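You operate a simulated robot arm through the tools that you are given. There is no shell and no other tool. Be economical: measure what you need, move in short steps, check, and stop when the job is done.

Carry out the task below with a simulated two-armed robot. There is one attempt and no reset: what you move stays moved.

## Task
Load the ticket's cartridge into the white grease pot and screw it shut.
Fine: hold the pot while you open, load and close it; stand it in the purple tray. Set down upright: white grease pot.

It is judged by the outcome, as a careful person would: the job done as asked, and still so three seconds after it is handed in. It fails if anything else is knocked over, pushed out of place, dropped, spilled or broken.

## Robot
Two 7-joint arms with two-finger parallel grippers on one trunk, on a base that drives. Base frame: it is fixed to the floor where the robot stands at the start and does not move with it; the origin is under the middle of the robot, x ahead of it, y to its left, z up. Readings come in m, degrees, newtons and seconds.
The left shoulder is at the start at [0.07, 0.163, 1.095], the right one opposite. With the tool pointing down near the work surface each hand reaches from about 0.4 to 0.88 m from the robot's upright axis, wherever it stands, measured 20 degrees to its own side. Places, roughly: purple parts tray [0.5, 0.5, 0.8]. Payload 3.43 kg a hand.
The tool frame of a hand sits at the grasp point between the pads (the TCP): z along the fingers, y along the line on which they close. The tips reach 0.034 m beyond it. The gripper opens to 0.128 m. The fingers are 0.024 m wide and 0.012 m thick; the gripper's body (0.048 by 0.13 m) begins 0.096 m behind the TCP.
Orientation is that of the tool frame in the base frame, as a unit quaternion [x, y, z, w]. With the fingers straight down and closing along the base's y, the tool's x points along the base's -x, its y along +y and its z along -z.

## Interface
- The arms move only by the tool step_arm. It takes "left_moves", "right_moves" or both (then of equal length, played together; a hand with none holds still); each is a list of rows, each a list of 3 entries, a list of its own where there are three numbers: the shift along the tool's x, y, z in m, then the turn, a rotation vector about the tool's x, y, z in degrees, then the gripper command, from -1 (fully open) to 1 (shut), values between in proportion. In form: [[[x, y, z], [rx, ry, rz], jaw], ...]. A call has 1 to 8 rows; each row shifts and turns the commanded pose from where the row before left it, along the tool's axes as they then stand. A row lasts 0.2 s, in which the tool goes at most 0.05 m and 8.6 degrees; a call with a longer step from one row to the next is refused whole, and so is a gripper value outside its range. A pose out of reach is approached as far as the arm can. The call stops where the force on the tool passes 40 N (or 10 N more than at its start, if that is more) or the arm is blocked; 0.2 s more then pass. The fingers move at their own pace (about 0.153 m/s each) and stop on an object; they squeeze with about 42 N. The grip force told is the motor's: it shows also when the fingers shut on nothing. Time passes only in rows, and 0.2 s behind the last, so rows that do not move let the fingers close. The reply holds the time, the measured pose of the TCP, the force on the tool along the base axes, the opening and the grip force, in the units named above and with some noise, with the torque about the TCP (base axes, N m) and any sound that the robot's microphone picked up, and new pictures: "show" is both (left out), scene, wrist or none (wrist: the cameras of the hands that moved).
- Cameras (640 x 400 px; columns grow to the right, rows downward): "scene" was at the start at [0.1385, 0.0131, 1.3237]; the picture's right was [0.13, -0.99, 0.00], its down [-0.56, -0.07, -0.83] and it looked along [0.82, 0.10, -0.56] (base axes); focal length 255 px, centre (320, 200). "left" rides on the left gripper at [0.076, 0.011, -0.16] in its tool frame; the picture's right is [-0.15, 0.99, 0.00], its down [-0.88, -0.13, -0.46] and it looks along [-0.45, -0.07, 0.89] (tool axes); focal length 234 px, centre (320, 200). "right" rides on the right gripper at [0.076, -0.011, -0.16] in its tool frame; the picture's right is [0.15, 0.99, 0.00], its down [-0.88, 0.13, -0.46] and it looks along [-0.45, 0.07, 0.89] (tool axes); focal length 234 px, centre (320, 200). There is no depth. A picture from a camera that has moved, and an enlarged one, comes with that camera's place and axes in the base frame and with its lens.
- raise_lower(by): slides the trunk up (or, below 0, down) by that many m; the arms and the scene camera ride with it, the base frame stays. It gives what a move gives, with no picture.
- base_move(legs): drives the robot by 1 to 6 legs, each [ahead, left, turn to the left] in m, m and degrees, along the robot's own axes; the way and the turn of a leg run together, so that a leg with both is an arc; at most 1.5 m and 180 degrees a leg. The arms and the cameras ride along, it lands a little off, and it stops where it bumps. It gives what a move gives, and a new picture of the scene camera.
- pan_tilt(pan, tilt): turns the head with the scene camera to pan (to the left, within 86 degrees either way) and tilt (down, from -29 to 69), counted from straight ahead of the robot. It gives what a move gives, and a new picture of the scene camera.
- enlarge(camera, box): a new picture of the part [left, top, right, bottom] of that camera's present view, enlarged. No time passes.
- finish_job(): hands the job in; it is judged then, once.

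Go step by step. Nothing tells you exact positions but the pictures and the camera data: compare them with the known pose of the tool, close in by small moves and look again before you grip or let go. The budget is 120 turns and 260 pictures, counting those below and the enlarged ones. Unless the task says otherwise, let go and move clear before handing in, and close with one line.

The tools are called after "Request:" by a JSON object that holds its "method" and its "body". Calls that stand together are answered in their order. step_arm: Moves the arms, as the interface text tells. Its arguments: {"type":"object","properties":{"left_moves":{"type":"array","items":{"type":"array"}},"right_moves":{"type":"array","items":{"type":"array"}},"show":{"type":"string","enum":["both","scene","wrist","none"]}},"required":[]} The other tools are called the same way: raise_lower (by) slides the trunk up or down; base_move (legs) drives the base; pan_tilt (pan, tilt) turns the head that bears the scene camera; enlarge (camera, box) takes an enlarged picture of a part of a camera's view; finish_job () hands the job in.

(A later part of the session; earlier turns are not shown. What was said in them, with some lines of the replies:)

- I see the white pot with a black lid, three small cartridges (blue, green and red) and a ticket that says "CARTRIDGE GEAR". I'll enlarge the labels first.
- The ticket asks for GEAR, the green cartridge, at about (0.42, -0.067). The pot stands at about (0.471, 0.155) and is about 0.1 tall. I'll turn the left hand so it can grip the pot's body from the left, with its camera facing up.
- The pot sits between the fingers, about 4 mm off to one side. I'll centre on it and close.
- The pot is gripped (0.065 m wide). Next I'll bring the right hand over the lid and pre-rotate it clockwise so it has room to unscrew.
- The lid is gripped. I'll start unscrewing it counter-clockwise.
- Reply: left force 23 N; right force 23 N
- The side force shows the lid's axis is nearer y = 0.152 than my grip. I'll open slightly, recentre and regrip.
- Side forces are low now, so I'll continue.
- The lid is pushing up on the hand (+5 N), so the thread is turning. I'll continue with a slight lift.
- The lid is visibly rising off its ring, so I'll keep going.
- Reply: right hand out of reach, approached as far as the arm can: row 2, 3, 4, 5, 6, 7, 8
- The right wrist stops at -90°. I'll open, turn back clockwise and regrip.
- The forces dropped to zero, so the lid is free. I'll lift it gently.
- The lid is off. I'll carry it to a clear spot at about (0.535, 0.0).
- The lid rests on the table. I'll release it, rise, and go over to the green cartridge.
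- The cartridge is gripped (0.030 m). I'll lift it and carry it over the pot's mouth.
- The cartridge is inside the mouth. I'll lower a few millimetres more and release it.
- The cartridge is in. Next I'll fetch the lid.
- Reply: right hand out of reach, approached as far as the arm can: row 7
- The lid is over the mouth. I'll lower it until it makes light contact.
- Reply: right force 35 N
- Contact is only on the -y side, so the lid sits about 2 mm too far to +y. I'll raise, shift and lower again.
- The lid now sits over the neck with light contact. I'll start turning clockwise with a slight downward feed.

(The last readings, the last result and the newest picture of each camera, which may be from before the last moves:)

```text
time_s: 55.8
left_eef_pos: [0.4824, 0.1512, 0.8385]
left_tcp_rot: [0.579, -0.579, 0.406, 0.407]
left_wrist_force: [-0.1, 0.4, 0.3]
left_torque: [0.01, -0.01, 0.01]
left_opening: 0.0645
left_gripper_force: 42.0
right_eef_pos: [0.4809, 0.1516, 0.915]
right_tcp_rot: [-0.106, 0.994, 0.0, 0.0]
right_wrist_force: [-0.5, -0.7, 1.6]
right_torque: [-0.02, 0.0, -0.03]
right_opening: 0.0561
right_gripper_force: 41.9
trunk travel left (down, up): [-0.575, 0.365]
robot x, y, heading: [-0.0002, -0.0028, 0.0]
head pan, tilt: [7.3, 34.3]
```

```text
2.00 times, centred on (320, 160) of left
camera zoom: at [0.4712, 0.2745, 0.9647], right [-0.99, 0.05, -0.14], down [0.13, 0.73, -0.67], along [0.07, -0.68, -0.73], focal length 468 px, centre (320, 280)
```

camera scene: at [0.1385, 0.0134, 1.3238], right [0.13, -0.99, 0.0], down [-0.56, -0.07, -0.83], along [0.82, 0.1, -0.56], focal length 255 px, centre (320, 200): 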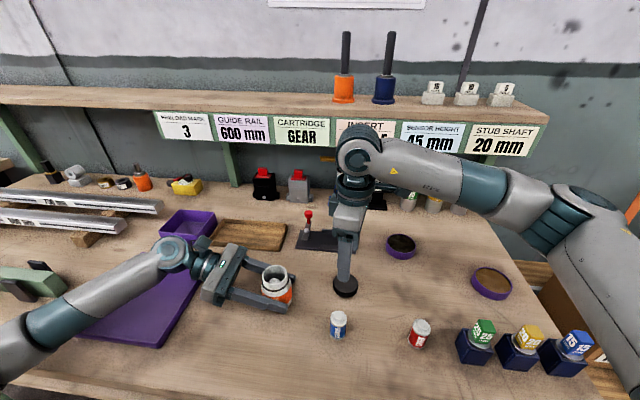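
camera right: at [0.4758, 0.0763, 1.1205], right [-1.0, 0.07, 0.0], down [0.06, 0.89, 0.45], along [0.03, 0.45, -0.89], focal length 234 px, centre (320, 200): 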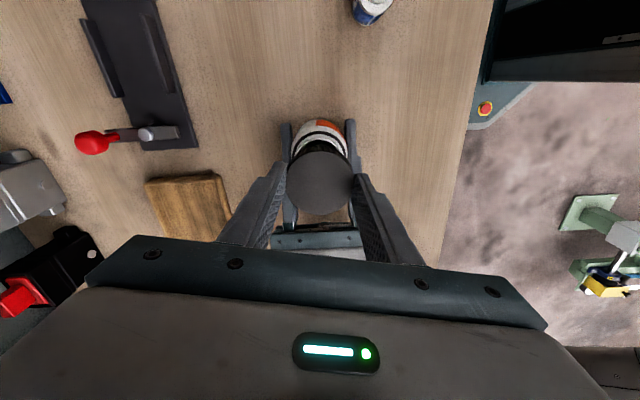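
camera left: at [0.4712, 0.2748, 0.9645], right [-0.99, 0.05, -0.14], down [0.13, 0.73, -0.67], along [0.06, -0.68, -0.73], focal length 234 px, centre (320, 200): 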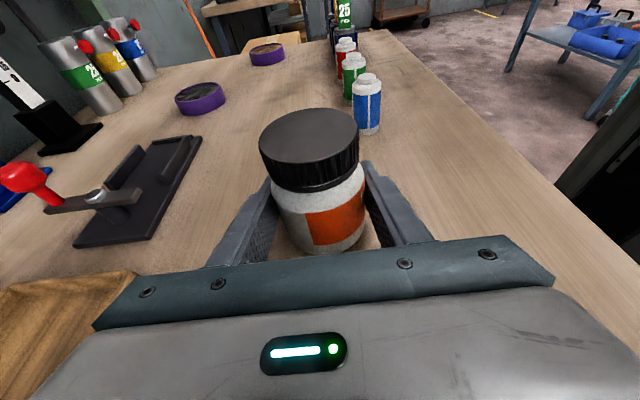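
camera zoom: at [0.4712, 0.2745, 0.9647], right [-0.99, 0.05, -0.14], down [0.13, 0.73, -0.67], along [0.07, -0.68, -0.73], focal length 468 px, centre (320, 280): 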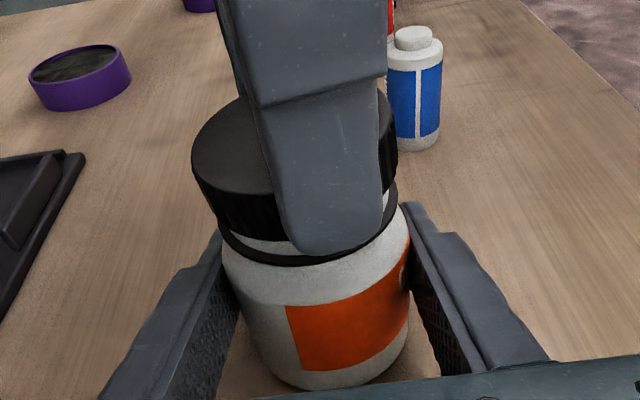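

Request:
{"method": "step_arm", "body": {"right_moves": [[[0, 0, 0.0004], [0, 0, 8.5], 1], [[0, 0, 0.0002], [0, 0, 8.5], 1], [[0, 0, 0.0002], [0, 0, 8.5], 1], [[0, 0, 0.0002], [0, 0, 8.5], 1], [[0, 0, 0.0002], [0, 0, 8.5], 1], [[0, 0, 0.0002], [0, 0, 8.5], 1], [[0, 0, 0.0002], [0, 0, 8.5], 1], [[0, 0, 0.0002], [0, 0, 8.5], 1]], "show": "none"}}

Request:
{"method": "enlarge", "body": {"camera": "left", "box": [200, 60, 440, 260]}}

```text
time_s: 57.6
left_eef_pos: [0.4806, 0.151, 0.8379]
left_tcp_rot: [0.579, -0.579, 0.406, 0.406]
left_wrist_force: [0.3, -11.0, -0.3]
left_torque: [0.49, -0.01, -0.09]
left_opening: 0.0643
left_gripper_force: 41.9
right_eef_pos: [0.4816, 0.1521, 0.9133]
right_tcp_rot: [0.468, 0.884, 0.001, 0.0]
right_wrist_force: [0.1, 11.3, 0.5]
right_torque: [0.32, 0.0, 0.14]
right_opening: 0.0562
right_gripper_force: 42.2
trunk travel left (down, up): [-0.575, 0.365]
robot x, y, heading: [-0.0014, -0.0011, -0.1]
head pan, tilt: [7.3, 34.3]
```

```text
2.00 times, centred on (320, 160) of left
camera zoom: at [0.4709, 0.2742, 0.9647], right [-0.99, 0.05, -0.14], down [0.13, 0.73, -0.67], along [0.06, -0.68, -0.73], focal length 468 px, centre (320, 280)
```

zoom: 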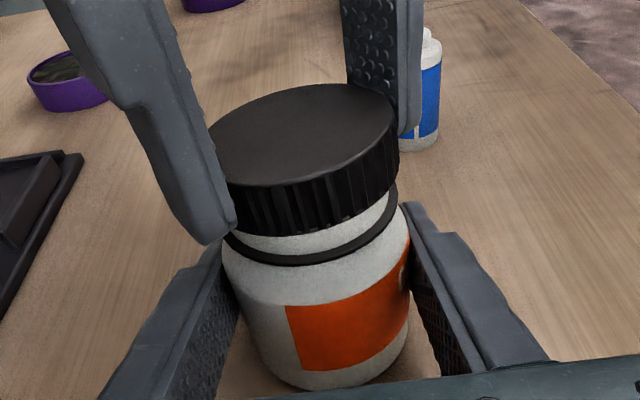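

The lid looks slightly tilted. I'll release to let it settle and check.

Request:
{"method": "step_arm", "body": {"right_moves": [[[0, 0, 0], [0, 0, 0], 0.0], [[0, 0, 0], [0, 0, 0], -0.25], [[0, 0, 0], [0, 0, 0], -0.25]], "show": "none"}}

Request:
{"method": "enlarge", "body": {"camera": "left", "box": [200, 60, 440, 260]}}

Request:
{"method": "enlarge", "body": {"camera": "scene", "box": [220, 220, 340, 320]}}

```text
time_s: 58.4
left_eef_pos: [0.4818, 0.1519, 0.8375]
left_tcp_rot: [-0.578, 0.579, -0.405, -0.407]
left_wrist_force: [0.7, 1.2, 0.8]
left_torque: [0.01, 0.02, -0.02]
left_opening: 0.0643
left_gripper_force: 42.0
right_eef_pos: [0.48, 0.1524, 0.9127]
right_tcp_rot: [0.467, 0.884, 0.0, 0.0]
right_wrist_force: [-0.4, 0.9, 0.3]
right_torque: [0.03, -0.01, 0.0]
right_opening: 0.08
right_gripper_force: 0.1
trunk travel left (down, up): [-0.575, 0.365]
robot x, y, heading: [0.0004, 0.0011, -0.1]
head pan, tilt: [7.3, 34.3]
```

```text
2.00 times, centred on (320, 160) of left
camera zoom: at [0.4711, 0.2746, 0.9647], right [-0.99, 0.05, -0.14], down [0.13, 0.73, -0.67], along [0.07, -0.68, -0.73], focal length 468 px, centre (320, 280)
```

zoom: 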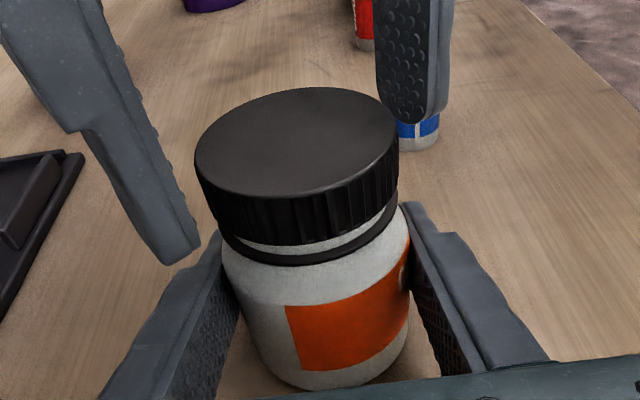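

```text
4.00 times, centred on (280, 270) of scene
camera zoom: at [0.1385, 0.0133, 1.3237], right [0.13, -0.99, 0.0], down [-0.56, -0.07, -0.83], along [0.82, 0.1, -0.56], focal length 1020 px, centre (480, -80)
```

zoom: 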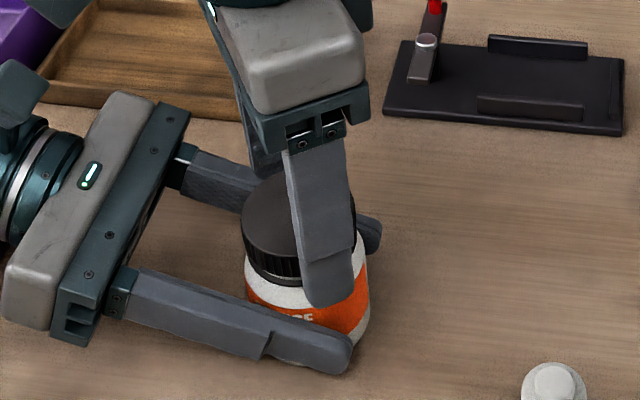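

The lid settled flat on the thread. I'll rotate the hand back counter-clockwise while it's open, then regrip.

Request:
{"method": "step_arm", "body": {"right_moves": [[[0, 0, 0], [0, 0, -8.5], -0.25], [[0, 0, 0], [0, 0, -8.5], -0.25], [[0, 0, 0], [0, 0, -8.5], -0.25], [[0, 0, 0], [0, 0, -8.5], -0.25], [[0, 0, 0], [0, 0, -8.5], -0.25], [[0, 0, 0], [0, 0, -8.5], -0.25], [[0, 0, 0], [0, 0, -8.5], -0.25], [[0, 0, 0], [0, 0, -8.5], -0.25]], "show": "none"}}

Request:
{"method": "step_arm", "body": {"right_moves": [[[0, 0, 0], [0, 0, -8.5], -0.25], [[0, 0, 0], [0, 0, -8.5], -0.25], [[0, 0, 0], [0, 0, -8.5], -0.25], [[0, 0, 0], [0, 0, -8.5], -0.25], [[0, 0, 0], [0, 0, -8.5], -0.25], [[0, 0, 0], [0, 0, -8.5], -0.25], [[0, 0, 0], [0, 0, -8.5], -0.25], [[0, 0, 0], [0, 0, -8.5], -0.25]], "show": "wrist"}}

```text
time_s: 60.2
left_eef_pos: [0.4812, 0.1515, 0.8364]
left_tcp_rot: [-0.578, 0.579, -0.406, -0.407]
left_wrist_force: [0.8, 0.3, 0.9]
left_torque: [0.01, 0.02, -0.01]
left_opening: 0.0642
left_gripper_force: 42.2
right_eef_pos: [0.4799, 0.1518, 0.914]
right_tcp_rot: [-0.109, 0.994, 0.001, 0.0]
right_wrist_force: [0.2, -0.5, -0.8]
right_torque: [-0.01, 0.02, 0.04]
right_opening: 0.08
right_gripper_force: 0.0
trunk travel left (down, up): [-0.575, 0.365]
robot x, y, heading: [0.0024, -0.0001, -0.1]
head pan, tilt: [7.3, 34.3]
```

```text
time_s: 62.0
left_eef_pos: [0.4814, 0.151, 0.8382]
left_tcp_rot: [-0.578, 0.579, -0.406, -0.407]
left_wrist_force: [0.9, -1.0, 1.3]
left_torque: [-0.03, 0.07, 0.0]
left_opening: 0.0643
left_gripper_force: 41.9
right_eef_pos: [0.4803, 0.1517, 0.9131]
right_tcp_rot: [-0.646, 0.763, 0.0, 0.0]
right_wrist_force: [0.4, -1.2, 0.4]
right_torque: [0.0, 0.01, 0.01]
right_opening: 0.0801
right_gripper_force: 0.1
trunk travel left (down, up): [-0.575, 0.365]
robot x, y, heading: [-0.0004, 0.0008, -0.1]
head pan, tilt: [7.3, 34.3]
camera right: at [0.479, 0.0748, 1.0736], right [-1.0, 0.02, 0.0], down [0.02, 0.89, 0.46], along [0.01, 0.46, -0.89], focal length 234 px, centre (320, 200)
```

right: 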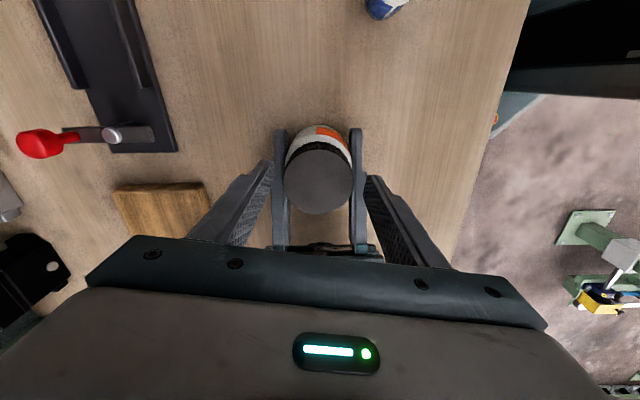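

Request:
{"method": "step_arm", "body": {"right_moves": [[[0, -0.001, -0.001], [0, 0, 0], -0.25], [[0, 0, 0], [0, 0, 0], 0.5], [[0, 0, 0], [0, 0, 0], 1], [[0, 0, 0], [0, 0, 0], 1], [[0, 0, 0.0001], [0, 0, 8.5], 1], [[0, 0, 0.0001], [0, 0, 8.5], 1], [[0, 0, 0.0001], [0, 0, 8.5], 1], [[0, 0, 0.0001], [0, 0, 8.5], 1]], "show": "none"}}

Request:
{"method": "step_arm", "body": {"right_moves": [[[0, 0, 0.0001], [0, 0, 8.5], 1], [[0, 0, 0.0001], [0, 0, 8.5], 1], [[0, 0, 0.0001], [0, 0, 8.5], 1], [[0, 0, 0.0001], [0, 0, 8.5], 1], [[0, 0, 0.0001], [0, 0, 8.5], 1], [[0, 0, 0.0001], [0, 0, 8.5], 1], [[0, 0, 0.0001], [0, 0, 8.5], 1]], "show": "none"}}

Request:
{"method": "enlarge", "body": {"camera": "left", "box": [200, 60, 440, 260]}}

```text
time_s: 63.8
left_eef_pos: [0.4815, 0.153, 0.8379]
left_tcp_rot: [0.579, -0.579, 0.406, 0.406]
left_wrist_force: [2.4, -5.3, 1.0]
left_torque: [0.32, 0.19, -0.01]
left_opening: 0.0644
left_gripper_force: 42.1
right_eef_pos: [0.4804, 0.151, 0.9149]
right_tcp_rot: [-0.392, 0.92, 0.0, -0.001]
right_wrist_force: [-2.9, 5.8, -0.7]
right_torque: [0.19, 0.09, 0.02]
right_opening: 0.0554
right_gripper_force: 42.3
trunk travel left (down, up): [-0.575, 0.365]
robot x, y, heading: [0.0038, 0.0004, 0.1]
head pan, tilt: [7.3, 34.3]
```

```text
time_s: 65.4
left_eef_pos: [0.4809, 0.1516, 0.8372]
left_tcp_rot: [-0.579, 0.579, -0.406, -0.407]
left_wrist_force: [5.4, -15.9, 0.2]
left_torque: [0.59, 0.34, 0.01]
left_opening: 0.0643
left_gripper_force: 42.4
right_eef_pos: [0.4804, 0.1504, 0.9135]
right_tcp_rot: [0.115, 0.993, 0.0, -0.001]
right_wrist_force: [-5.5, 15.5, -1.0]
right_torque: [0.6, 0.15, 0.05]
right_opening: 0.0554
right_gripper_force: 42.2
trunk travel left (down, up): [-0.575, 0.365]
robot x, y, heading: [0.001, -0.0023, -0.1]
head pan, tilt: [7.3, 34.3]
```

```text
2.00 times, centred on (320, 160) of left
camera zoom: at [0.4711, 0.2743, 0.9646], right [-0.99, 0.05, -0.14], down [0.13, 0.73, -0.67], along [0.06, -0.68, -0.73], focal length 468 px, centre (320, 280)
```

zoom: 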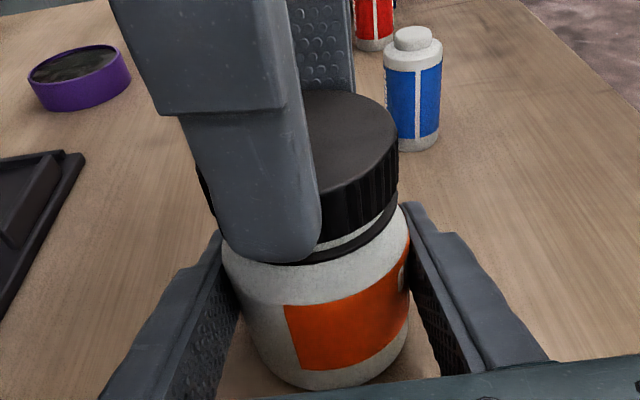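

Request:
{"method": "step_arm", "body": {"right_moves": [[[0.001, 0.002, 0], [0, 0, 4], 1], [[0, 0, 0.0001], [0, 0, 8.5], 1], [[0, 0, 0.0001], [0, 0, 8.5], 1], [[0, 0, 0.0001], [0, 0, 8.5], 1], [[0, 0, 0.0001], [0, 0, 8.5], 1], [[0, 0, 0.0001], [0, 0, 8.5], 1]], "show": "none"}}

Request:
{"method": "enlarge", "body": {"camera": "left", "box": [200, 60, 440, 260]}}

```text
time_s: 66.8
left_eef_pos: [0.4818, 0.1522, 0.8378]
left_tcp_rot: [-0.579, 0.579, -0.405, -0.406]
left_wrist_force: [6.3, 7.0, 0.6]
left_torque: [-0.36, 0.18, -0.03]
left_opening: 0.0642
left_gripper_force: 42.0
right_eef_pos: [0.4805, 0.1528, 0.9129]
right_tcp_rot: [0.498, 0.867, -0.001, 0.001]
right_wrist_force: [-4.1, -6.7, 2.8]
right_torque: [-0.22, 0.19, -0.03]
right_opening: 0.0554
right_gripper_force: 42.0
trunk travel left (down, up): [-0.575, 0.365]
robot x, y, heading: [-0.0017, 0.003, 0.0]
head pan, tilt: [7.3, 34.3]
```

```text
2.00 times, centred on (320, 160) of left
camera zoom: at [0.4712, 0.2749, 0.9648], right [-0.99, 0.05, -0.14], down [0.13, 0.73, -0.67], along [0.07, -0.68, -0.73], focal length 468 px, centre (320, 280)
```

zoom: 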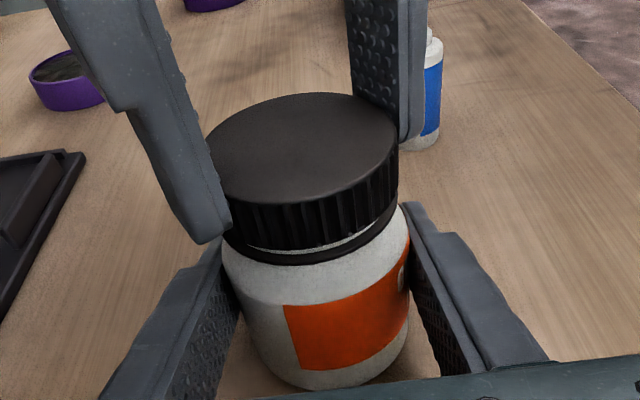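

The gap is closing, so the thread is engaging. I'll go on to the wrist's range end, then do another pass.

Request:
{"method": "step_arm", "body": {"right_moves": [[[-0.0006, -0.001, 0.0001], [0, 0, 8], 1], [[0, 0, 0.0001], [0, 0, 8.5], 1], [[0, 0, 0.0001], [0, 0, 8.5], 1], [[0, 0, 0], [0, 0, 0], -0.25], [[0, 0, 0], [0, 0, 0], -0.25], [[0, 0, 0], [0, 0, -8.5], -0.25], [[0, 0, 0], [0, 0, -8.5], -0.25], [[0, 0, 0], [0, 0, -8.5], -0.25]], "show": "none"}}

Request:
{"method": "step_arm", "body": {"right_moves": [[[0, 0, 0], [0, 0, -8.5], -0.25], [[0, 0, 0], [0, 0, -8.5], -0.25], [[0, 0, 0], [0, 0, -8.5], -0.25], [[0, 0, 0], [0, 0, -8.5], -0.25], [[0, 0, 0], [0, 0, -8.5], -0.25], [[0, 0, 0], [0, 0, -8.5], -0.25], [[0, 0, 0], [0, 0, -8.5], -0.25], [[0, 0, 0], [0, 0, -8.5], -0.25]], "show": "none"}}

Request:
{"method": "step_arm", "body": {"right_moves": [[[0, 0, 0], [0, 0, -8.5], -0.25], [[0, 0, 0], [0, 0, -8.5], -0.25], [[0, 0, 0], [0, 0, -8.5], -0.25], [[0, 0, 0], [0, 0, -8.5], -0.25], [[0, 0, 0], [0, 0, -8.5], -0.25], [[0, 0, 0], [0, 0, -8.5], -0.25], [[0, 0, 0], [0, 0, -8.5], -0.25], [[0, 0, 0], [0, 0, -8.5], -0.25]], "show": "none"}}

Request:
{"method": "enlarge", "body": {"camera": "left", "box": [200, 60, 440, 260]}}

```text
time_s: 68.6
left_eef_pos: [0.4807, 0.1509, 0.8379]
left_tcp_rot: [-0.578, 0.579, -0.406, -0.408]
left_wrist_force: [-0.3, -0.5, 0.7]
left_torque: [-0.06, 0.06, 0.05]
left_opening: 0.0641
left_gripper_force: 42.2
right_eef_pos: [0.4804, 0.1519, 0.9121]
right_tcp_rot: [0.493, 0.87, -0.001, 0.0]
right_wrist_force: [0.5, 0.3, -0.2]
right_torque: [0.03, -0.03, 0.04]
right_opening: 0.0799
right_gripper_force: 0.1
trunk travel left (down, up): [-0.575, 0.365]
robot x, y, heading: [0.0016, 0.0024, 0.2]
head pan, tilt: [7.3, 34.3]
```

```text
time_s: 70.4
left_eef_pos: [0.481, 0.1524, 0.8376]
left_tcp_rot: [-0.578, 0.579, -0.406, -0.408]
left_wrist_force: [0.0, -0.4, -0.4]
left_torque: [-0.06, 0.02, 0.01]
left_opening: 0.0643
left_gripper_force: 41.7
right_eef_pos: [0.4799, 0.1518, 0.9117]
right_tcp_rot: [-0.079, 0.997, 0.0, 0.0]
right_wrist_force: [-0.1, 0.0, 0.1]
right_torque: [-0.01, -0.01, -0.03]
right_opening: 0.08
right_gripper_force: 0.0
trunk travel left (down, up): [-0.575, 0.365]
robot x, y, heading: [0.0002, 0.0033, 0.1]
head pan, tilt: [7.3, 34.3]
```

```text
time_s: 72.2
left_eef_pos: [0.4815, 0.1518, 0.8368]
left_tcp_rot: [-0.578, 0.579, -0.406, -0.407]
left_wrist_force: [0.0, 0.5, -0.1]
left_torque: [-0.04, 0.04, 0.02]
left_opening: 0.0641
left_gripper_force: 41.7
right_eef_pos: [0.4791, 0.1524, 0.9137]
right_tcp_rot: [-0.622, 0.783, 0.0, 0.0]
right_wrist_force: [0.3, -0.3, 0.9]
right_torque: [-0.02, 0.01, 0.02]
right_opening: 0.08
right_gripper_force: 0.1
trunk travel left (down, up): [-0.575, 0.365]
robot x, y, heading: [0.0013, -0.0004, -0.1]
head pan, tilt: [7.3, 34.3]
```

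```text
2.00 times, centred on (320, 160) of left
camera zoom: at [0.471, 0.2744, 0.9647], right [-0.99, 0.05, -0.14], down [0.13, 0.73, -0.67], along [0.06, -0.68, -0.73], focal length 468 px, centre (320, 280)
```

zoom: 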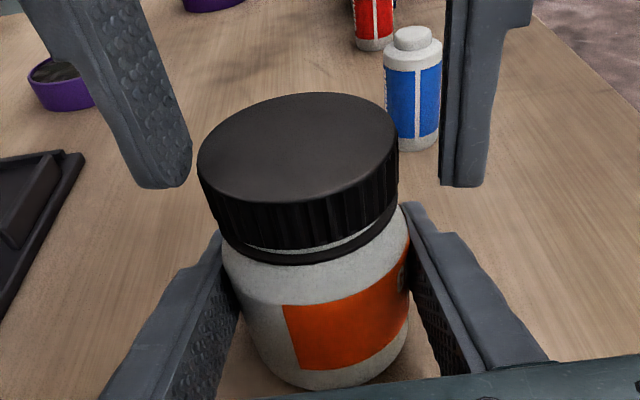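

Request:
{"method": "step_arm", "body": {"right_moves": [[[0, -0.002, -0.0005], [0, 0, 0], -0.25], [[0, 0, 0], [0, 0, 0], 0.5], [[0, 0, 0], [0, 0, 0], 1], [[0, 0, 0], [0, 0, 0], 1], [[0, 0, 0.0001], [0, 0, 8.5], 1], [[0, 0, 0.0001], [0, 0, 8.5], 1], [[0, 0, 0.0001], [0, 0, 8.5], 1], [[0, 0, 0.0001], [0, 0, 8.5], 1]], "show": "none"}}

Request:
{"method": "step_arm", "body": {"right_moves": [[[0, 0, 0.0001], [0, 0, 8.5], 1], [[0, 0, 0.0001], [0, 0, 8.5], 1], [[0, 0, 0.0001], [0, 0, 8.5], 1], [[0, 0, 0.0001], [0, 0, 8.5], 1], [[0, 0, 0.0001], [0, 0, 8.5], 1]], "show": "none"}}

Request:
{"method": "enlarge", "body": {"camera": "left", "box": [200, 60, 440, 260]}}

```text
time_s: 74.0
left_eef_pos: [0.4809, 0.1507, 0.8366]
left_tcp_rot: [-0.579, 0.579, -0.406, -0.407]
left_wrist_force: [0.6, -4.8, -0.2]
left_torque: [0.22, 0.02, -0.02]
left_opening: 0.0639
left_gripper_force: 41.5
right_eef_pos: [0.4816, 0.1513, 0.9137]
right_tcp_rot: [-0.364, 0.932, 0.001, 0.0]
right_wrist_force: [0.2, 6.4, -0.3]
right_torque: [0.24, 0.01, 0.01]
right_opening: 0.0563
right_gripper_force: 42.0
trunk travel left (down, up): [-0.575, 0.365]
robot x, y, heading: [-0.0002, 0.0018, -0.1]
head pan, tilt: [7.3, 34.3]
```

```text
time_s: 75.2
left_eef_pos: [0.4819, 0.1517, 0.8386]
left_tcp_rot: [0.579, -0.579, 0.406, 0.407]
left_wrist_force: [-1.1, -8.3, 0.8]
left_torque: [0.14, 0.14, 0.0]
left_opening: 0.0641
left_gripper_force: 42.6
right_eef_pos: [0.4811, 0.1514, 0.9121]
right_tcp_rot: [-0.002, 1.0, 0.0, -0.001]
right_wrist_force: [-0.9, 7.2, 1.2]
right_torque: [0.37, -0.02, 0.04]
right_opening: 0.0559
right_gripper_force: 41.7
trunk travel left (down, up): [-0.575, 0.365]
robot x, y, heading: [-0.0038, -0.0013, 0.1]
head pan, tilt: [7.3, 34.3]
```

```text
2.00 times, centred on (320, 160) of left
camera zoom: at [0.4709, 0.2743, 0.9647], right [-0.99, 0.05, -0.14], down [0.13, 0.73, -0.67], along [0.06, -0.68, -0.73], focal length 468 px, centre (320, 280)
```

zoom: 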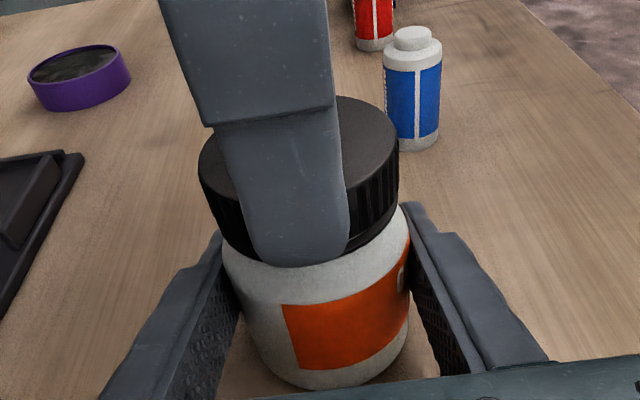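

Nearly closed. I'll continue in short turns and watch the torque about the vertical.

Request:
{"method": "step_arm", "body": {"right_moves": [[[0, 0.001, 0.0001], [0, 0, 8.5], 1], [[0, 0, 0.0001], [0, 0, 8.5], 1], [[0, 0, 0.0001], [0, 0, 8.5], 1], [[0, 0, 0.0001], [0, 0, 8.5], 1]], "show": "none"}}

Request:
{"method": "step_arm", "body": {"right_moves": [[[0, 0, 0], [0, 0, 8.5], 1], [[0, 0, 0], [0, 0, 8.5], 1], [[0, 0, 0], [0, 0, 8.5], 1]], "show": "none"}}

Request:
{"method": "enlarge", "body": {"camera": "left", "box": [200, 60, 440, 260]}}

```text
time_s: 76.2
left_eef_pos: [0.4815, 0.1511, 0.8374]
left_tcp_rot: [-0.579, 0.58, -0.405, -0.406]
left_wrist_force: [3.6, -0.5, -1.0]
left_torque: [0.04, 0.01, -0.29]
left_opening: 0.0636
left_gripper_force: 42.2
right_eef_pos: [0.482, 0.1529, 0.9113]
right_tcp_rot: [0.291, 0.957, -0.001, 0.0]
right_wrist_force: [-2.8, -0.4, 1.7]
right_torque: [-0.08, 0.27, 0.34]
right_opening: 0.0562
right_gripper_force: 41.7
trunk travel left (down, up): [-0.575, 0.365]
robot x, y, heading: [0.0008, 0.0005, -0.0]
head pan, tilt: [7.3, 34.3]
```

```text
time_s: 77.0
left_eef_pos: [0.4812, 0.1526, 0.8379]
left_tcp_rot: [-0.578, 0.579, -0.405, -0.407]
left_wrist_force: [1.4, 2.2, -1.0]
left_torque: [0.01, 0.01, -0.88]
left_opening: 0.0633
left_gripper_force: 41.8
right_eef_pos: [0.4813, 0.1532, 0.9119]
right_tcp_rot: [0.495, 0.869, 0.0, 0.0]
right_wrist_force: [-0.7, -1.8, 0.4]
right_torque: [-0.09, 0.07, 0.91]
right_opening: 0.0563
right_gripper_force: 41.7
trunk travel left (down, up): [-0.575, 0.365]
robot x, y, heading: [-0.0012, -0.0024, 0.1]
head pan, tilt: [7.3, 34.3]
```

```text
2.00 times, centred on (320, 160) of left
camera zoom: at [0.4711, 0.2745, 0.9645], right [-0.99, 0.05, -0.14], down [0.13, 0.73, -0.67], along [0.06, -0.68, -0.73], focal length 468 px, centre (320, 280)
```

zoom: 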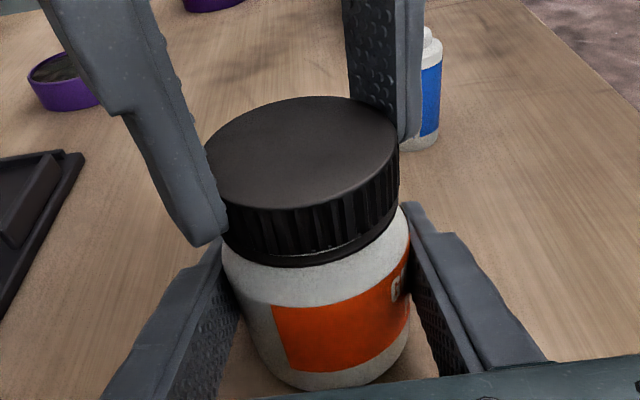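

The lid is seated: torque rose to 0.9 N·m and the gap is gone. I'll release the right hand and move it clear.

Request:
{"method": "step_arm", "body": {"right_moves": [[[0, 0, 0], [0, 0, 0], -0.3], [[0, 0, 0], [0, 0, 0], -0.3], [[0, 0, -0.05], [0, 0, 0], -0.3], [[0, 0, -0.05], [0, 0, 0], -0.3], [[0, 0, -0.05], [0, 0, 0], -0.3], [[-0.0425, -0.0256, 0], [0, 0, 0], -0.3], [[-0.0425, -0.0256, 0], [0, 0, 0], -0.3], [[-0.0425, -0.0256, 0], [0, 0, 0], -0.3]], "show": "none"}}

Request:
{"method": "step_arm", "body": {"right_moves": [[[-0.0425, -0.0256, 0], [0, 0, 0], -0.3], [[-0.0425, -0.0256, 0], [0, 0, 0], -0.3]], "show": "none"}}

Request:
{"method": "pan_tilt", "body": {"pan": 30, "tilt": 40}}

```text
time_s: 78.8
left_eef_pos: [0.4813, 0.1498, 0.8384]
left_tcp_rot: [0.58, -0.58, 0.404, 0.406]
left_wrist_force: [-0.9, 0.0, -0.2]
left_torque: [0.01, 0.0, 0.0]
left_opening: 0.0632
left_gripper_force: 42.4
right_eef_pos: [0.4849, 0.0023, 1.0616]
right_tcp_rot: [0.494, 0.87, 0.001, -0.001]
right_wrist_force: [-0.4, -0.4, 0.6]
right_torque: [0.02, -0.01, 0.0]
right_opening: 0.0831
right_gripper_force: 0.1
trunk travel left (down, up): [-0.575, 0.365]
robot x, y, heading: [-0.0036, 0.001, -0.1]
head pan, tilt: [7.3, 34.3]
```

```text
time_s: 79.4
left_eef_pos: [0.4802, 0.1504, 0.8378]
left_tcp_rot: [-0.579, 0.58, -0.405, -0.406]
left_wrist_force: [0.5, -0.5, -0.1]
left_torque: [0.0, 0.0, -0.02]
left_opening: 0.0631
left_gripper_force: 42.5
right_eef_pos: [0.4844, -0.0974, 1.0632]
right_tcp_rot: [0.493, 0.87, 0.0, 0.0]
right_wrist_force: [0.1, -0.7, -0.5]
right_torque: [0.03, 0.0, -0.02]
right_opening: 0.0831
right_gripper_force: 0.1
trunk travel left (down, up): [-0.575, 0.365]
robot x, y, heading: [-0.0002, 0.0003, 0.0]
head pan, tilt: [7.3, 34.3]
```

```text
time_s: 80.3
left_eef_pos: [0.4812, 0.1518, 0.8373]
left_tcp_rot: [-0.579, 0.58, -0.405, -0.406]
left_wrist_force: [-0.3, -0.3, -1.2]
left_torque: [0.03, -0.02, 0.0]
left_opening: 0.0633
left_gripper_force: 41.8
right_eef_pos: [0.4838, -0.0973, 1.0642]
right_tcp_rot: [0.494, 0.869, 0.0, -0.001]
right_wrist_force: [0.0, 0.0, -0.3]
right_torque: [-0.02, -0.01, -0.01]
right_opening: 0.0833
right_gripper_force: 0.1
trunk travel left (down, up): [-0.575, 0.365]
robot x, y, heading: [0.0002, -0.0022, 0.2]
head pan, tilt: [30.0, 40.0]
camera scene: at [0.1245, 0.0441, 1.315], right [0.5, -0.87, 0.0], down [-0.56, -0.32, -0.77], along [0.66, 0.38, -0.64], focal length 255 px, centre (320, 200)
```

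scene: 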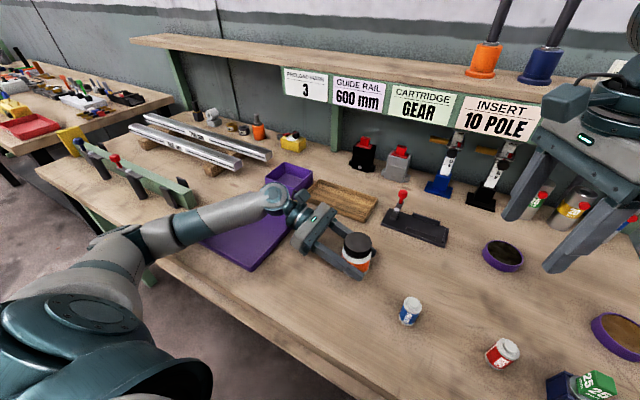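

The pot is closed. Before carrying it, I'll check how tall the green fixture beyond the tray is, since the left wrist will pass near it.

Request:
{"method": "enlarge", "body": {"camera": "scene", "box": [50, 120, 330, 290]}}

```text
2.29 times, centred on (190, 205) of scene
camera zoom: at [0.1245, 0.0441, 1.315], right [0.5, -0.87, 0.0], down [-0.56, -0.32, -0.77], along [0.66, 0.38, -0.64], focal length 583 px, centre (617, 189)
```

zoom: 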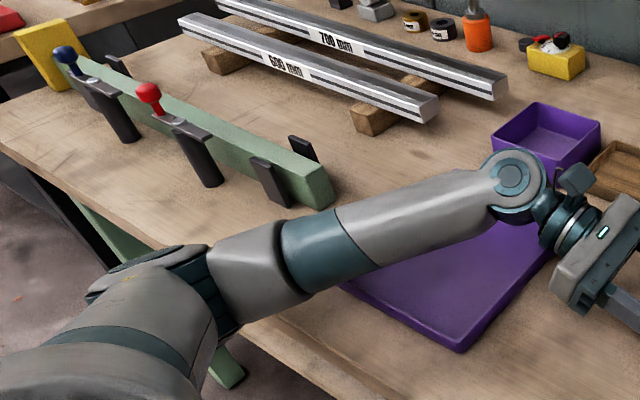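

Request:
{"method": "step_arm", "body": {"left_moves": [[[0.0188, 0, -0.0068], [0, 0, 0], 1], [[0.0282, 0, -0.0103], [0, 0, 0], 1], [[-0.0139, 0.0035, -0.0381], [0, 0, 0], 1], [[-0.0139, 0.0035, -0.0381], [0, 0, 0], 1], [[-0.0139, 0.0035, -0.0381], [0, 0, 0], 1], [[-0.0139, 0.0035, -0.0381], [0, 0, 0], 1]], "show": "both"}}

```text
time_s: 81.7
left_eef_pos: [0.4669, 0.3147, 0.8855]
left_tcp_rot: [-0.578, 0.579, -0.405, -0.407]
left_wrist_force: [0.1, 0.0, -2.1]
left_torque: [-0.02, 0.03, 0.01]
left_opening: 0.0634
left_gripper_force: 41.7
right_eef_pos: [0.4844, -0.0959, 1.0644]
right_tcp_rot: [0.494, 0.869, 0.0, 0.0]
right_wrist_force: [-0.1, -0.5, -0.9]
right_torque: [0.01, -0.02, 0.03]
right_opening: 0.0832
right_gripper_force: 0.1
trunk travel left (down, up): [-0.575, 0.365]
robot x, y, heading: [-0.0007, 0.0009, 0.2]
head pan, tilt: [30.0, 40.0]
camera scene: at [0.124, 0.045, 1.315], right [0.5, -0.87, 0.0], down [-0.56, -0.32, -0.77], along [0.66, 0.38, -0.64], focal length 255 px, centre (320, 200)
camera left: at [0.4564, 0.4369, 1.0131], right [-0.99, 0.05, -0.14], down [0.13, 0.73, -0.67], along [0.06, -0.68, -0.73], focal length 234 px, centre (320, 200)
```

scene: 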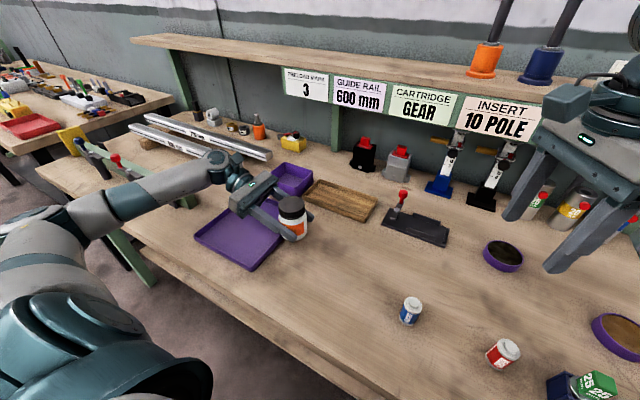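
left: 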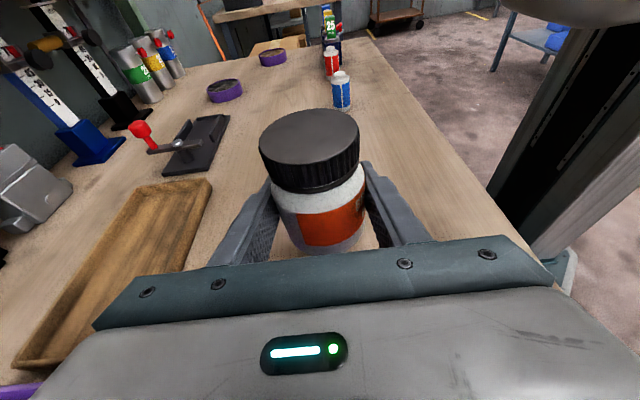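

Request:
{"method": "step_arm", "body": {"left_moves": [[[-0.0142, 0.0035, -0.039], [0, 0, 0], 1], [[-0.0142, 0.0035, -0.039], [0, 0, 0], 1]], "show": "both"}}

Request:
{"method": "enlarge", "body": {"camera": "scene", "box": [130, 140, 330, 280]}}

```text
time_s: 82.3
left_eef_pos: [0.46, 0.3971, 0.8866]
left_tcp_rot: [-0.578, 0.579, -0.405, -0.407]
left_wrist_force: [0.0, 0.7, -1.4]
left_torque: [-0.01, 0.01, 0.0]
left_opening: 0.0632
left_gripper_force: 41.6
right_eef_pos: [0.4861, -0.096, 1.0633]
right_tcp_rot: [0.494, 0.869, 0.0, -0.001]
right_wrist_force: [-0.2, -0.4, -0.9]
right_torque: [-0.01, -0.02, 0.0]
right_opening: 0.083
right_gripper_force: 0.0
trunk travel left (down, up): [-0.575, 0.365]
robot x, y, heading: [0.0006, 0.0018, -0.1]
head pan, tilt: [30.0, 40.0]
camera scene: at [0.1245, 0.0448, 1.315], right [0.5, -0.87, 0.0], down [-0.56, -0.32, -0.77], along [0.66, 0.38, -0.64], focal length 255 px, centre (320, 200)
camera left: at [0.4502, 0.5203, 1.0126], right [-0.99, 0.05, -0.14], down [0.13, 0.73, -0.67], along [0.06, -0.68, -0.73], focal length 234 px, centre (320, 200)
```

scene: 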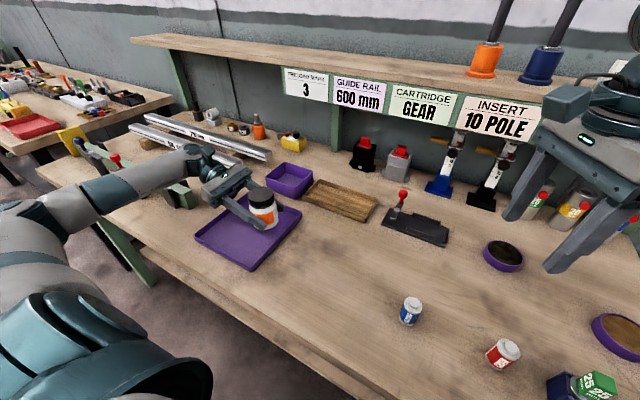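
left: 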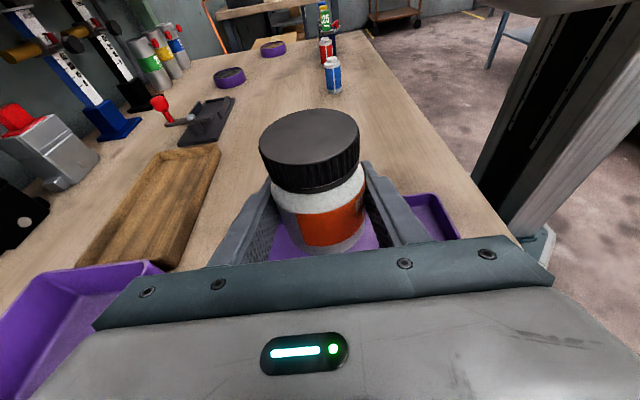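

```text
2.86 times, centred on (230, 210) of scene
camera zoom: at [0.1245, 0.0448, 1.315], right [0.5, -0.87, 0.0], down [-0.56, -0.32, -0.77], along [0.66, 0.38, -0.64], focal length 729 px, centre (577, 171)
```

zoom: 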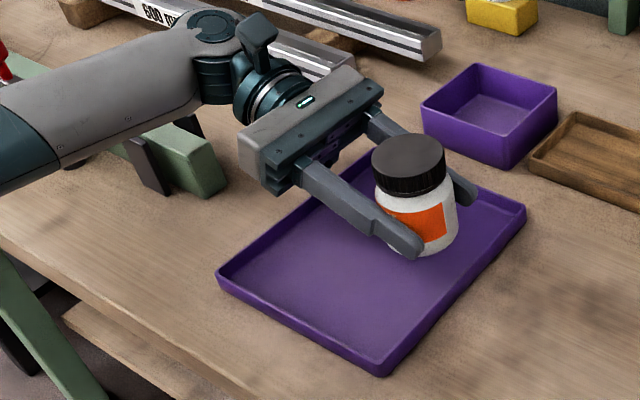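

Request:
{"method": "step_arm", "body": {"left_moves": [[[-0.0034, 0, -0.0094], [0, 0, 0], 1], [[-0.0141, 0, 0.0051], [0, 0, 0], 1], [[-0.0141, 0, 0.0051], [0, 0, 0], 1], [[-0.0066, 0, 0.0024], [0, 0, 0], 1]], "show": "none"}}

Request:
{"method": "enlarge", "body": {"camera": "scene", "box": [130, 140, 330, 280]}}

```text
time_s: 83.3
left_eef_pos: [0.4619, 0.4062, 0.8484]
left_tcp_rot: [-0.578, 0.579, -0.406, -0.408]
left_wrist_force: [0.2, 1.0, -2.2]
left_torque: [0.0, 0.0, 0.01]
left_opening: 0.0632
left_gripper_force: 42.3
right_eef_pos: [0.4855, -0.096, 1.0639]
right_tcp_rot: [0.494, 0.869, 0.001, 0.0]
right_wrist_force: [-1.1, 0.1, -0.6]
right_torque: [-0.04, 0.01, 0.0]
right_opening: 0.0832
right_gripper_force: 0.1
trunk travel left (down, up): [-0.575, 0.365]
robot x, y, heading: [0.0016, 0.0017, 0.1]
head pan, tilt: [30.0, 40.0]
```

```text
2.86 times, centred on (230, 210) of scene
camera zoom: at [0.1246, 0.0446, 1.315], right [0.5, -0.87, 0.0], down [-0.56, -0.32, -0.77], along [0.66, 0.38, -0.64], focal length 729 px, centre (577, 171)
```

zoom: 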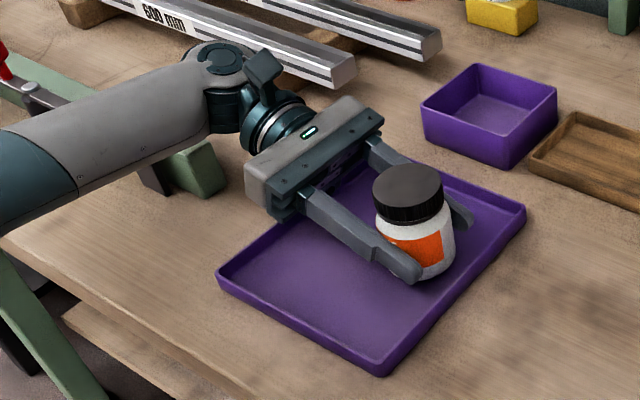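

Request:
{"method": "step_arm", "body": {"left_moves": [[[-0.0019, 0, 0.0007], [0, 0, 0], 1], [[-0.0019, 0, 0.0007], [0, 0, 0], 1], [[-0.0014, 0, 0.0005], [0, 0, 0], 1]], "show": "none"}}

```text
time_s: 84.1
left_eef_pos: [0.4614, 0.4075, 0.8432]
left_tcp_rot: [-0.579, 0.58, -0.404, -0.406]
left_wrist_force: [0.2, 0.0, -1.9]
left_torque: [0.03, 0.02, -0.01]
left_opening: 0.0635
left_gripper_force: 41.8
right_eef_pos: [0.4846, -0.0959, 1.0623]
right_tcp_rot: [0.494, 0.869, 0.0, 0.0]
right_wrist_force: [0.1, 0.5, 0.3]
right_torque: [0.02, 0.0, 0.03]
right_opening: 0.0831
right_gripper_force: 0.1
trunk travel left (down, up): [-0.575, 0.365]
robot x, y, heading: [0.0002, -0.001, -0.1]
head pan, tilt: [30.0, 40.0]
```

Request:
{"method": "step_arm", "body": {"left_moves": [[[-0.0009, 0, 0.0003], [0, 0, 0], 1], [[-0.0009, 0, 0.0003], [0, 0, 0], 1], [[0, 0, 0], [0, 0, 0], 1]], "show": "none"}}

```text
time_s: 84.9
left_eef_pos: [0.4609, 0.4069, 0.842]
left_tcp_rot: [-0.578, 0.58, -0.405, -0.407]
left_wrist_force: [-0.5, 1.3, -0.1]
left_torque: [0.03, -0.03, -0.01]
left_opening: 0.0633
left_gripper_force: 42.1
right_eef_pos: [0.4847, -0.0958, 1.0632]
right_tcp_rot: [0.494, 0.87, 0.0, 0.001]
right_wrist_force: [1.5, 0.3, 0.0]
right_torque: [0.0, 0.01, 0.0]
right_opening: 0.083
right_gripper_force: 0.0
trunk travel left (down, up): [-0.575, 0.365]
robot x, y, heading: [-0.0023, 0.002, 0.3]
head pan, tilt: [30.0, 40.0]
```

Request:
{"method": "step_arm", "body": {"left_moves": [[[-0.0007, 0, 0.0002], [0, 0, 0], 1], [[0, 0, 0], [0, 0, 0], 1]], "show": "both"}}

```text
time_s: 85.5
left_eef_pos: [0.461, 0.406, 0.8419]
left_tcp_rot: [-0.578, 0.579, -0.406, -0.406]
left_wrist_force: [1.2, 2.7, 7.2]
left_torque: [0.29, -0.13, -0.02]
left_opening: 0.0631
left_gripper_force: 41.9
right_eef_pos: [0.4848, -0.0959, 1.0638]
right_tcp_rot: [0.493, 0.87, 0.0, 0.0]
right_wrist_force: [0.3, 0.2, 0.2]
right_torque: [0.01, -0.02, 0.04]
right_opening: 0.0833
right_gripper_force: 0.1
trunk travel left (down, up): [-0.575, 0.365]
robot x, y, heading: [-0.0003, -0.0005, -0.1]
head pan, tilt: [30.0, 40.0]
camera scene: at [0.1238, 0.0443, 1.3152], right [0.5, -0.87, 0.0], down [-0.56, -0.32, -0.77], along [0.66, 0.38, -0.64], focal length 255 px, centre (320, 200)
camera left: at [0.4509, 0.5293, 0.969], right [-0.99, 0.05, -0.14], down [0.13, 0.73, -0.67], along [0.07, -0.68, -0.73], focal length 234 px, centre (320, 200)
```

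scene: 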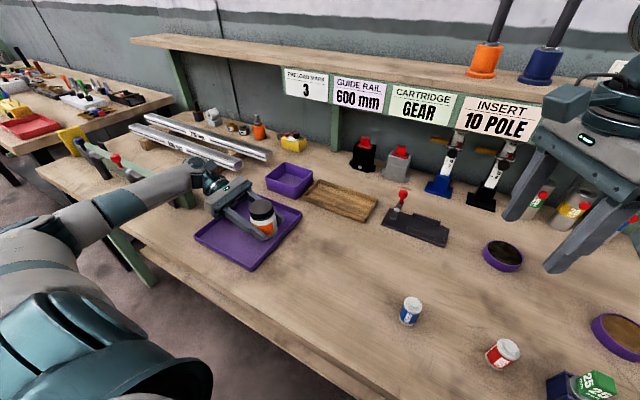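
left: 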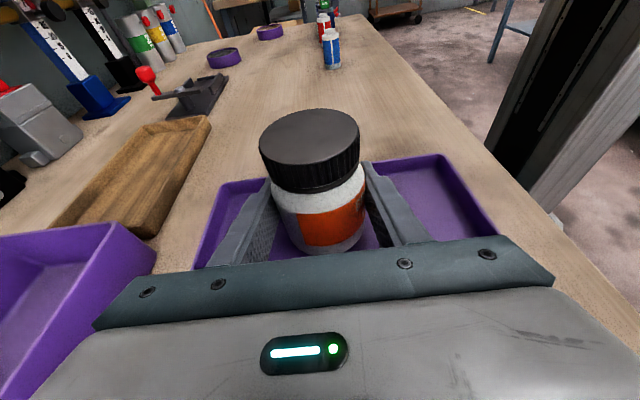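

The pot stands in the tray (7 N of support). I'll open the left hand and lift it straight up; the fingers straddle the pot along x.

Request:
{"method": "step_arm", "body": {"left_moves": [[[0, 0, 0], [0, 0, 0], 0.0], [[0, 0, 0], [0, 0, 0], -0.4], [[0, 0, 0], [0, 0, 0], -0.4], [[0.0188, 0, -0.0068], [0, 0, 0], -0.4], [[0.0282, 0, -0.0103], [0, 0, 0], -0.4], [[0.0423, 0, -0.0154], [0, 0, 0], -0.4], [[0.0423, 0, -0.0154], [0, 0, 0], -0.4]], "show": "both"}}

Request:
{"method": "enlarge", "body": {"camera": "scene", "box": [170, 150, 350, 280]}}

```text
time_s: 87.1
left_eef_pos: [0.4622, 0.404, 0.9829]
left_tcp_rot: [-0.579, 0.579, -0.405, -0.406]
left_wrist_force: [0.2, 0.1, -0.6]
left_torque: [0.04, 0.03, 0.03]
left_opening: 0.0896
left_gripper_force: 0.0
right_eef_pos: [0.4847, -0.0953, 1.0641]
right_tcp_rot: [0.494, 0.869, 0.0, 0.0]
right_wrist_force: [-0.4, 0.2, 0.5]
right_torque: [-0.02, 0.04, 0.03]
right_opening: 0.0832
right_gripper_force: 0.1
trunk travel left (down, up): [-0.575, 0.365]
robot x, y, heading: [0.0014, 0.0011, -0.0]
head pan, tilt: [30.0, 40.0]
camera scene: at [0.124, 0.0438, 1.315], right [0.5, -0.87, 0.0], down [-0.56, -0.32, -0.77], along [0.66, 0.38, -0.64], focal length 255 px, centre (320, 200)
camera left: at [0.4517, 0.5271, 1.1092], right [-0.99, 0.05, -0.14], down [0.13, 0.73, -0.67], along [0.06, -0.68, -0.73], focal length 234 px, centre (320, 200)
```

scene: 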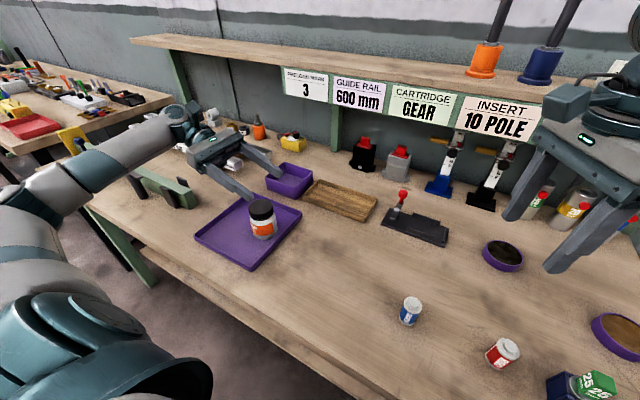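
left: 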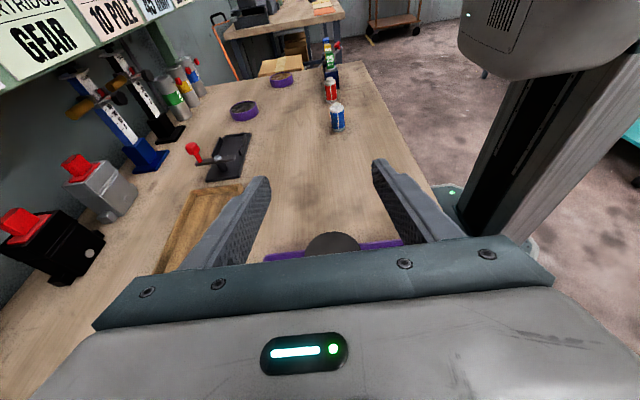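

```text
3.08 times, centred on (260, 215) of scene
camera zoom: at [0.124, 0.0438, 1.315], right [0.5, -0.87, 0.0], down [-0.56, -0.32, -0.77], along [0.66, 0.38, -0.64], focal length 785 px, centre (505, 154)
```

zoom: 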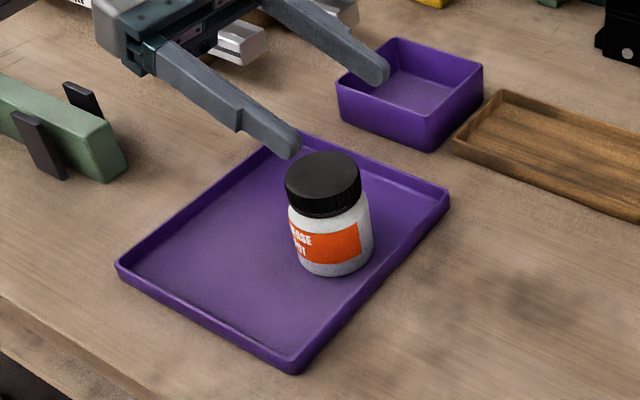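

The pot stands upright in the purple tray with its lid closed, both hands are clear, and nothing else was disturbed. I'll hand the job in.

Request:
{"method": "finish_job", "body": {}}

```text
The job is handed in.
```

The GEAR (green) cartridge is in the white grease pot, the lid is screwed shut, and the pot stands upright in the purple tray with both hands clear; I've handed the job in.
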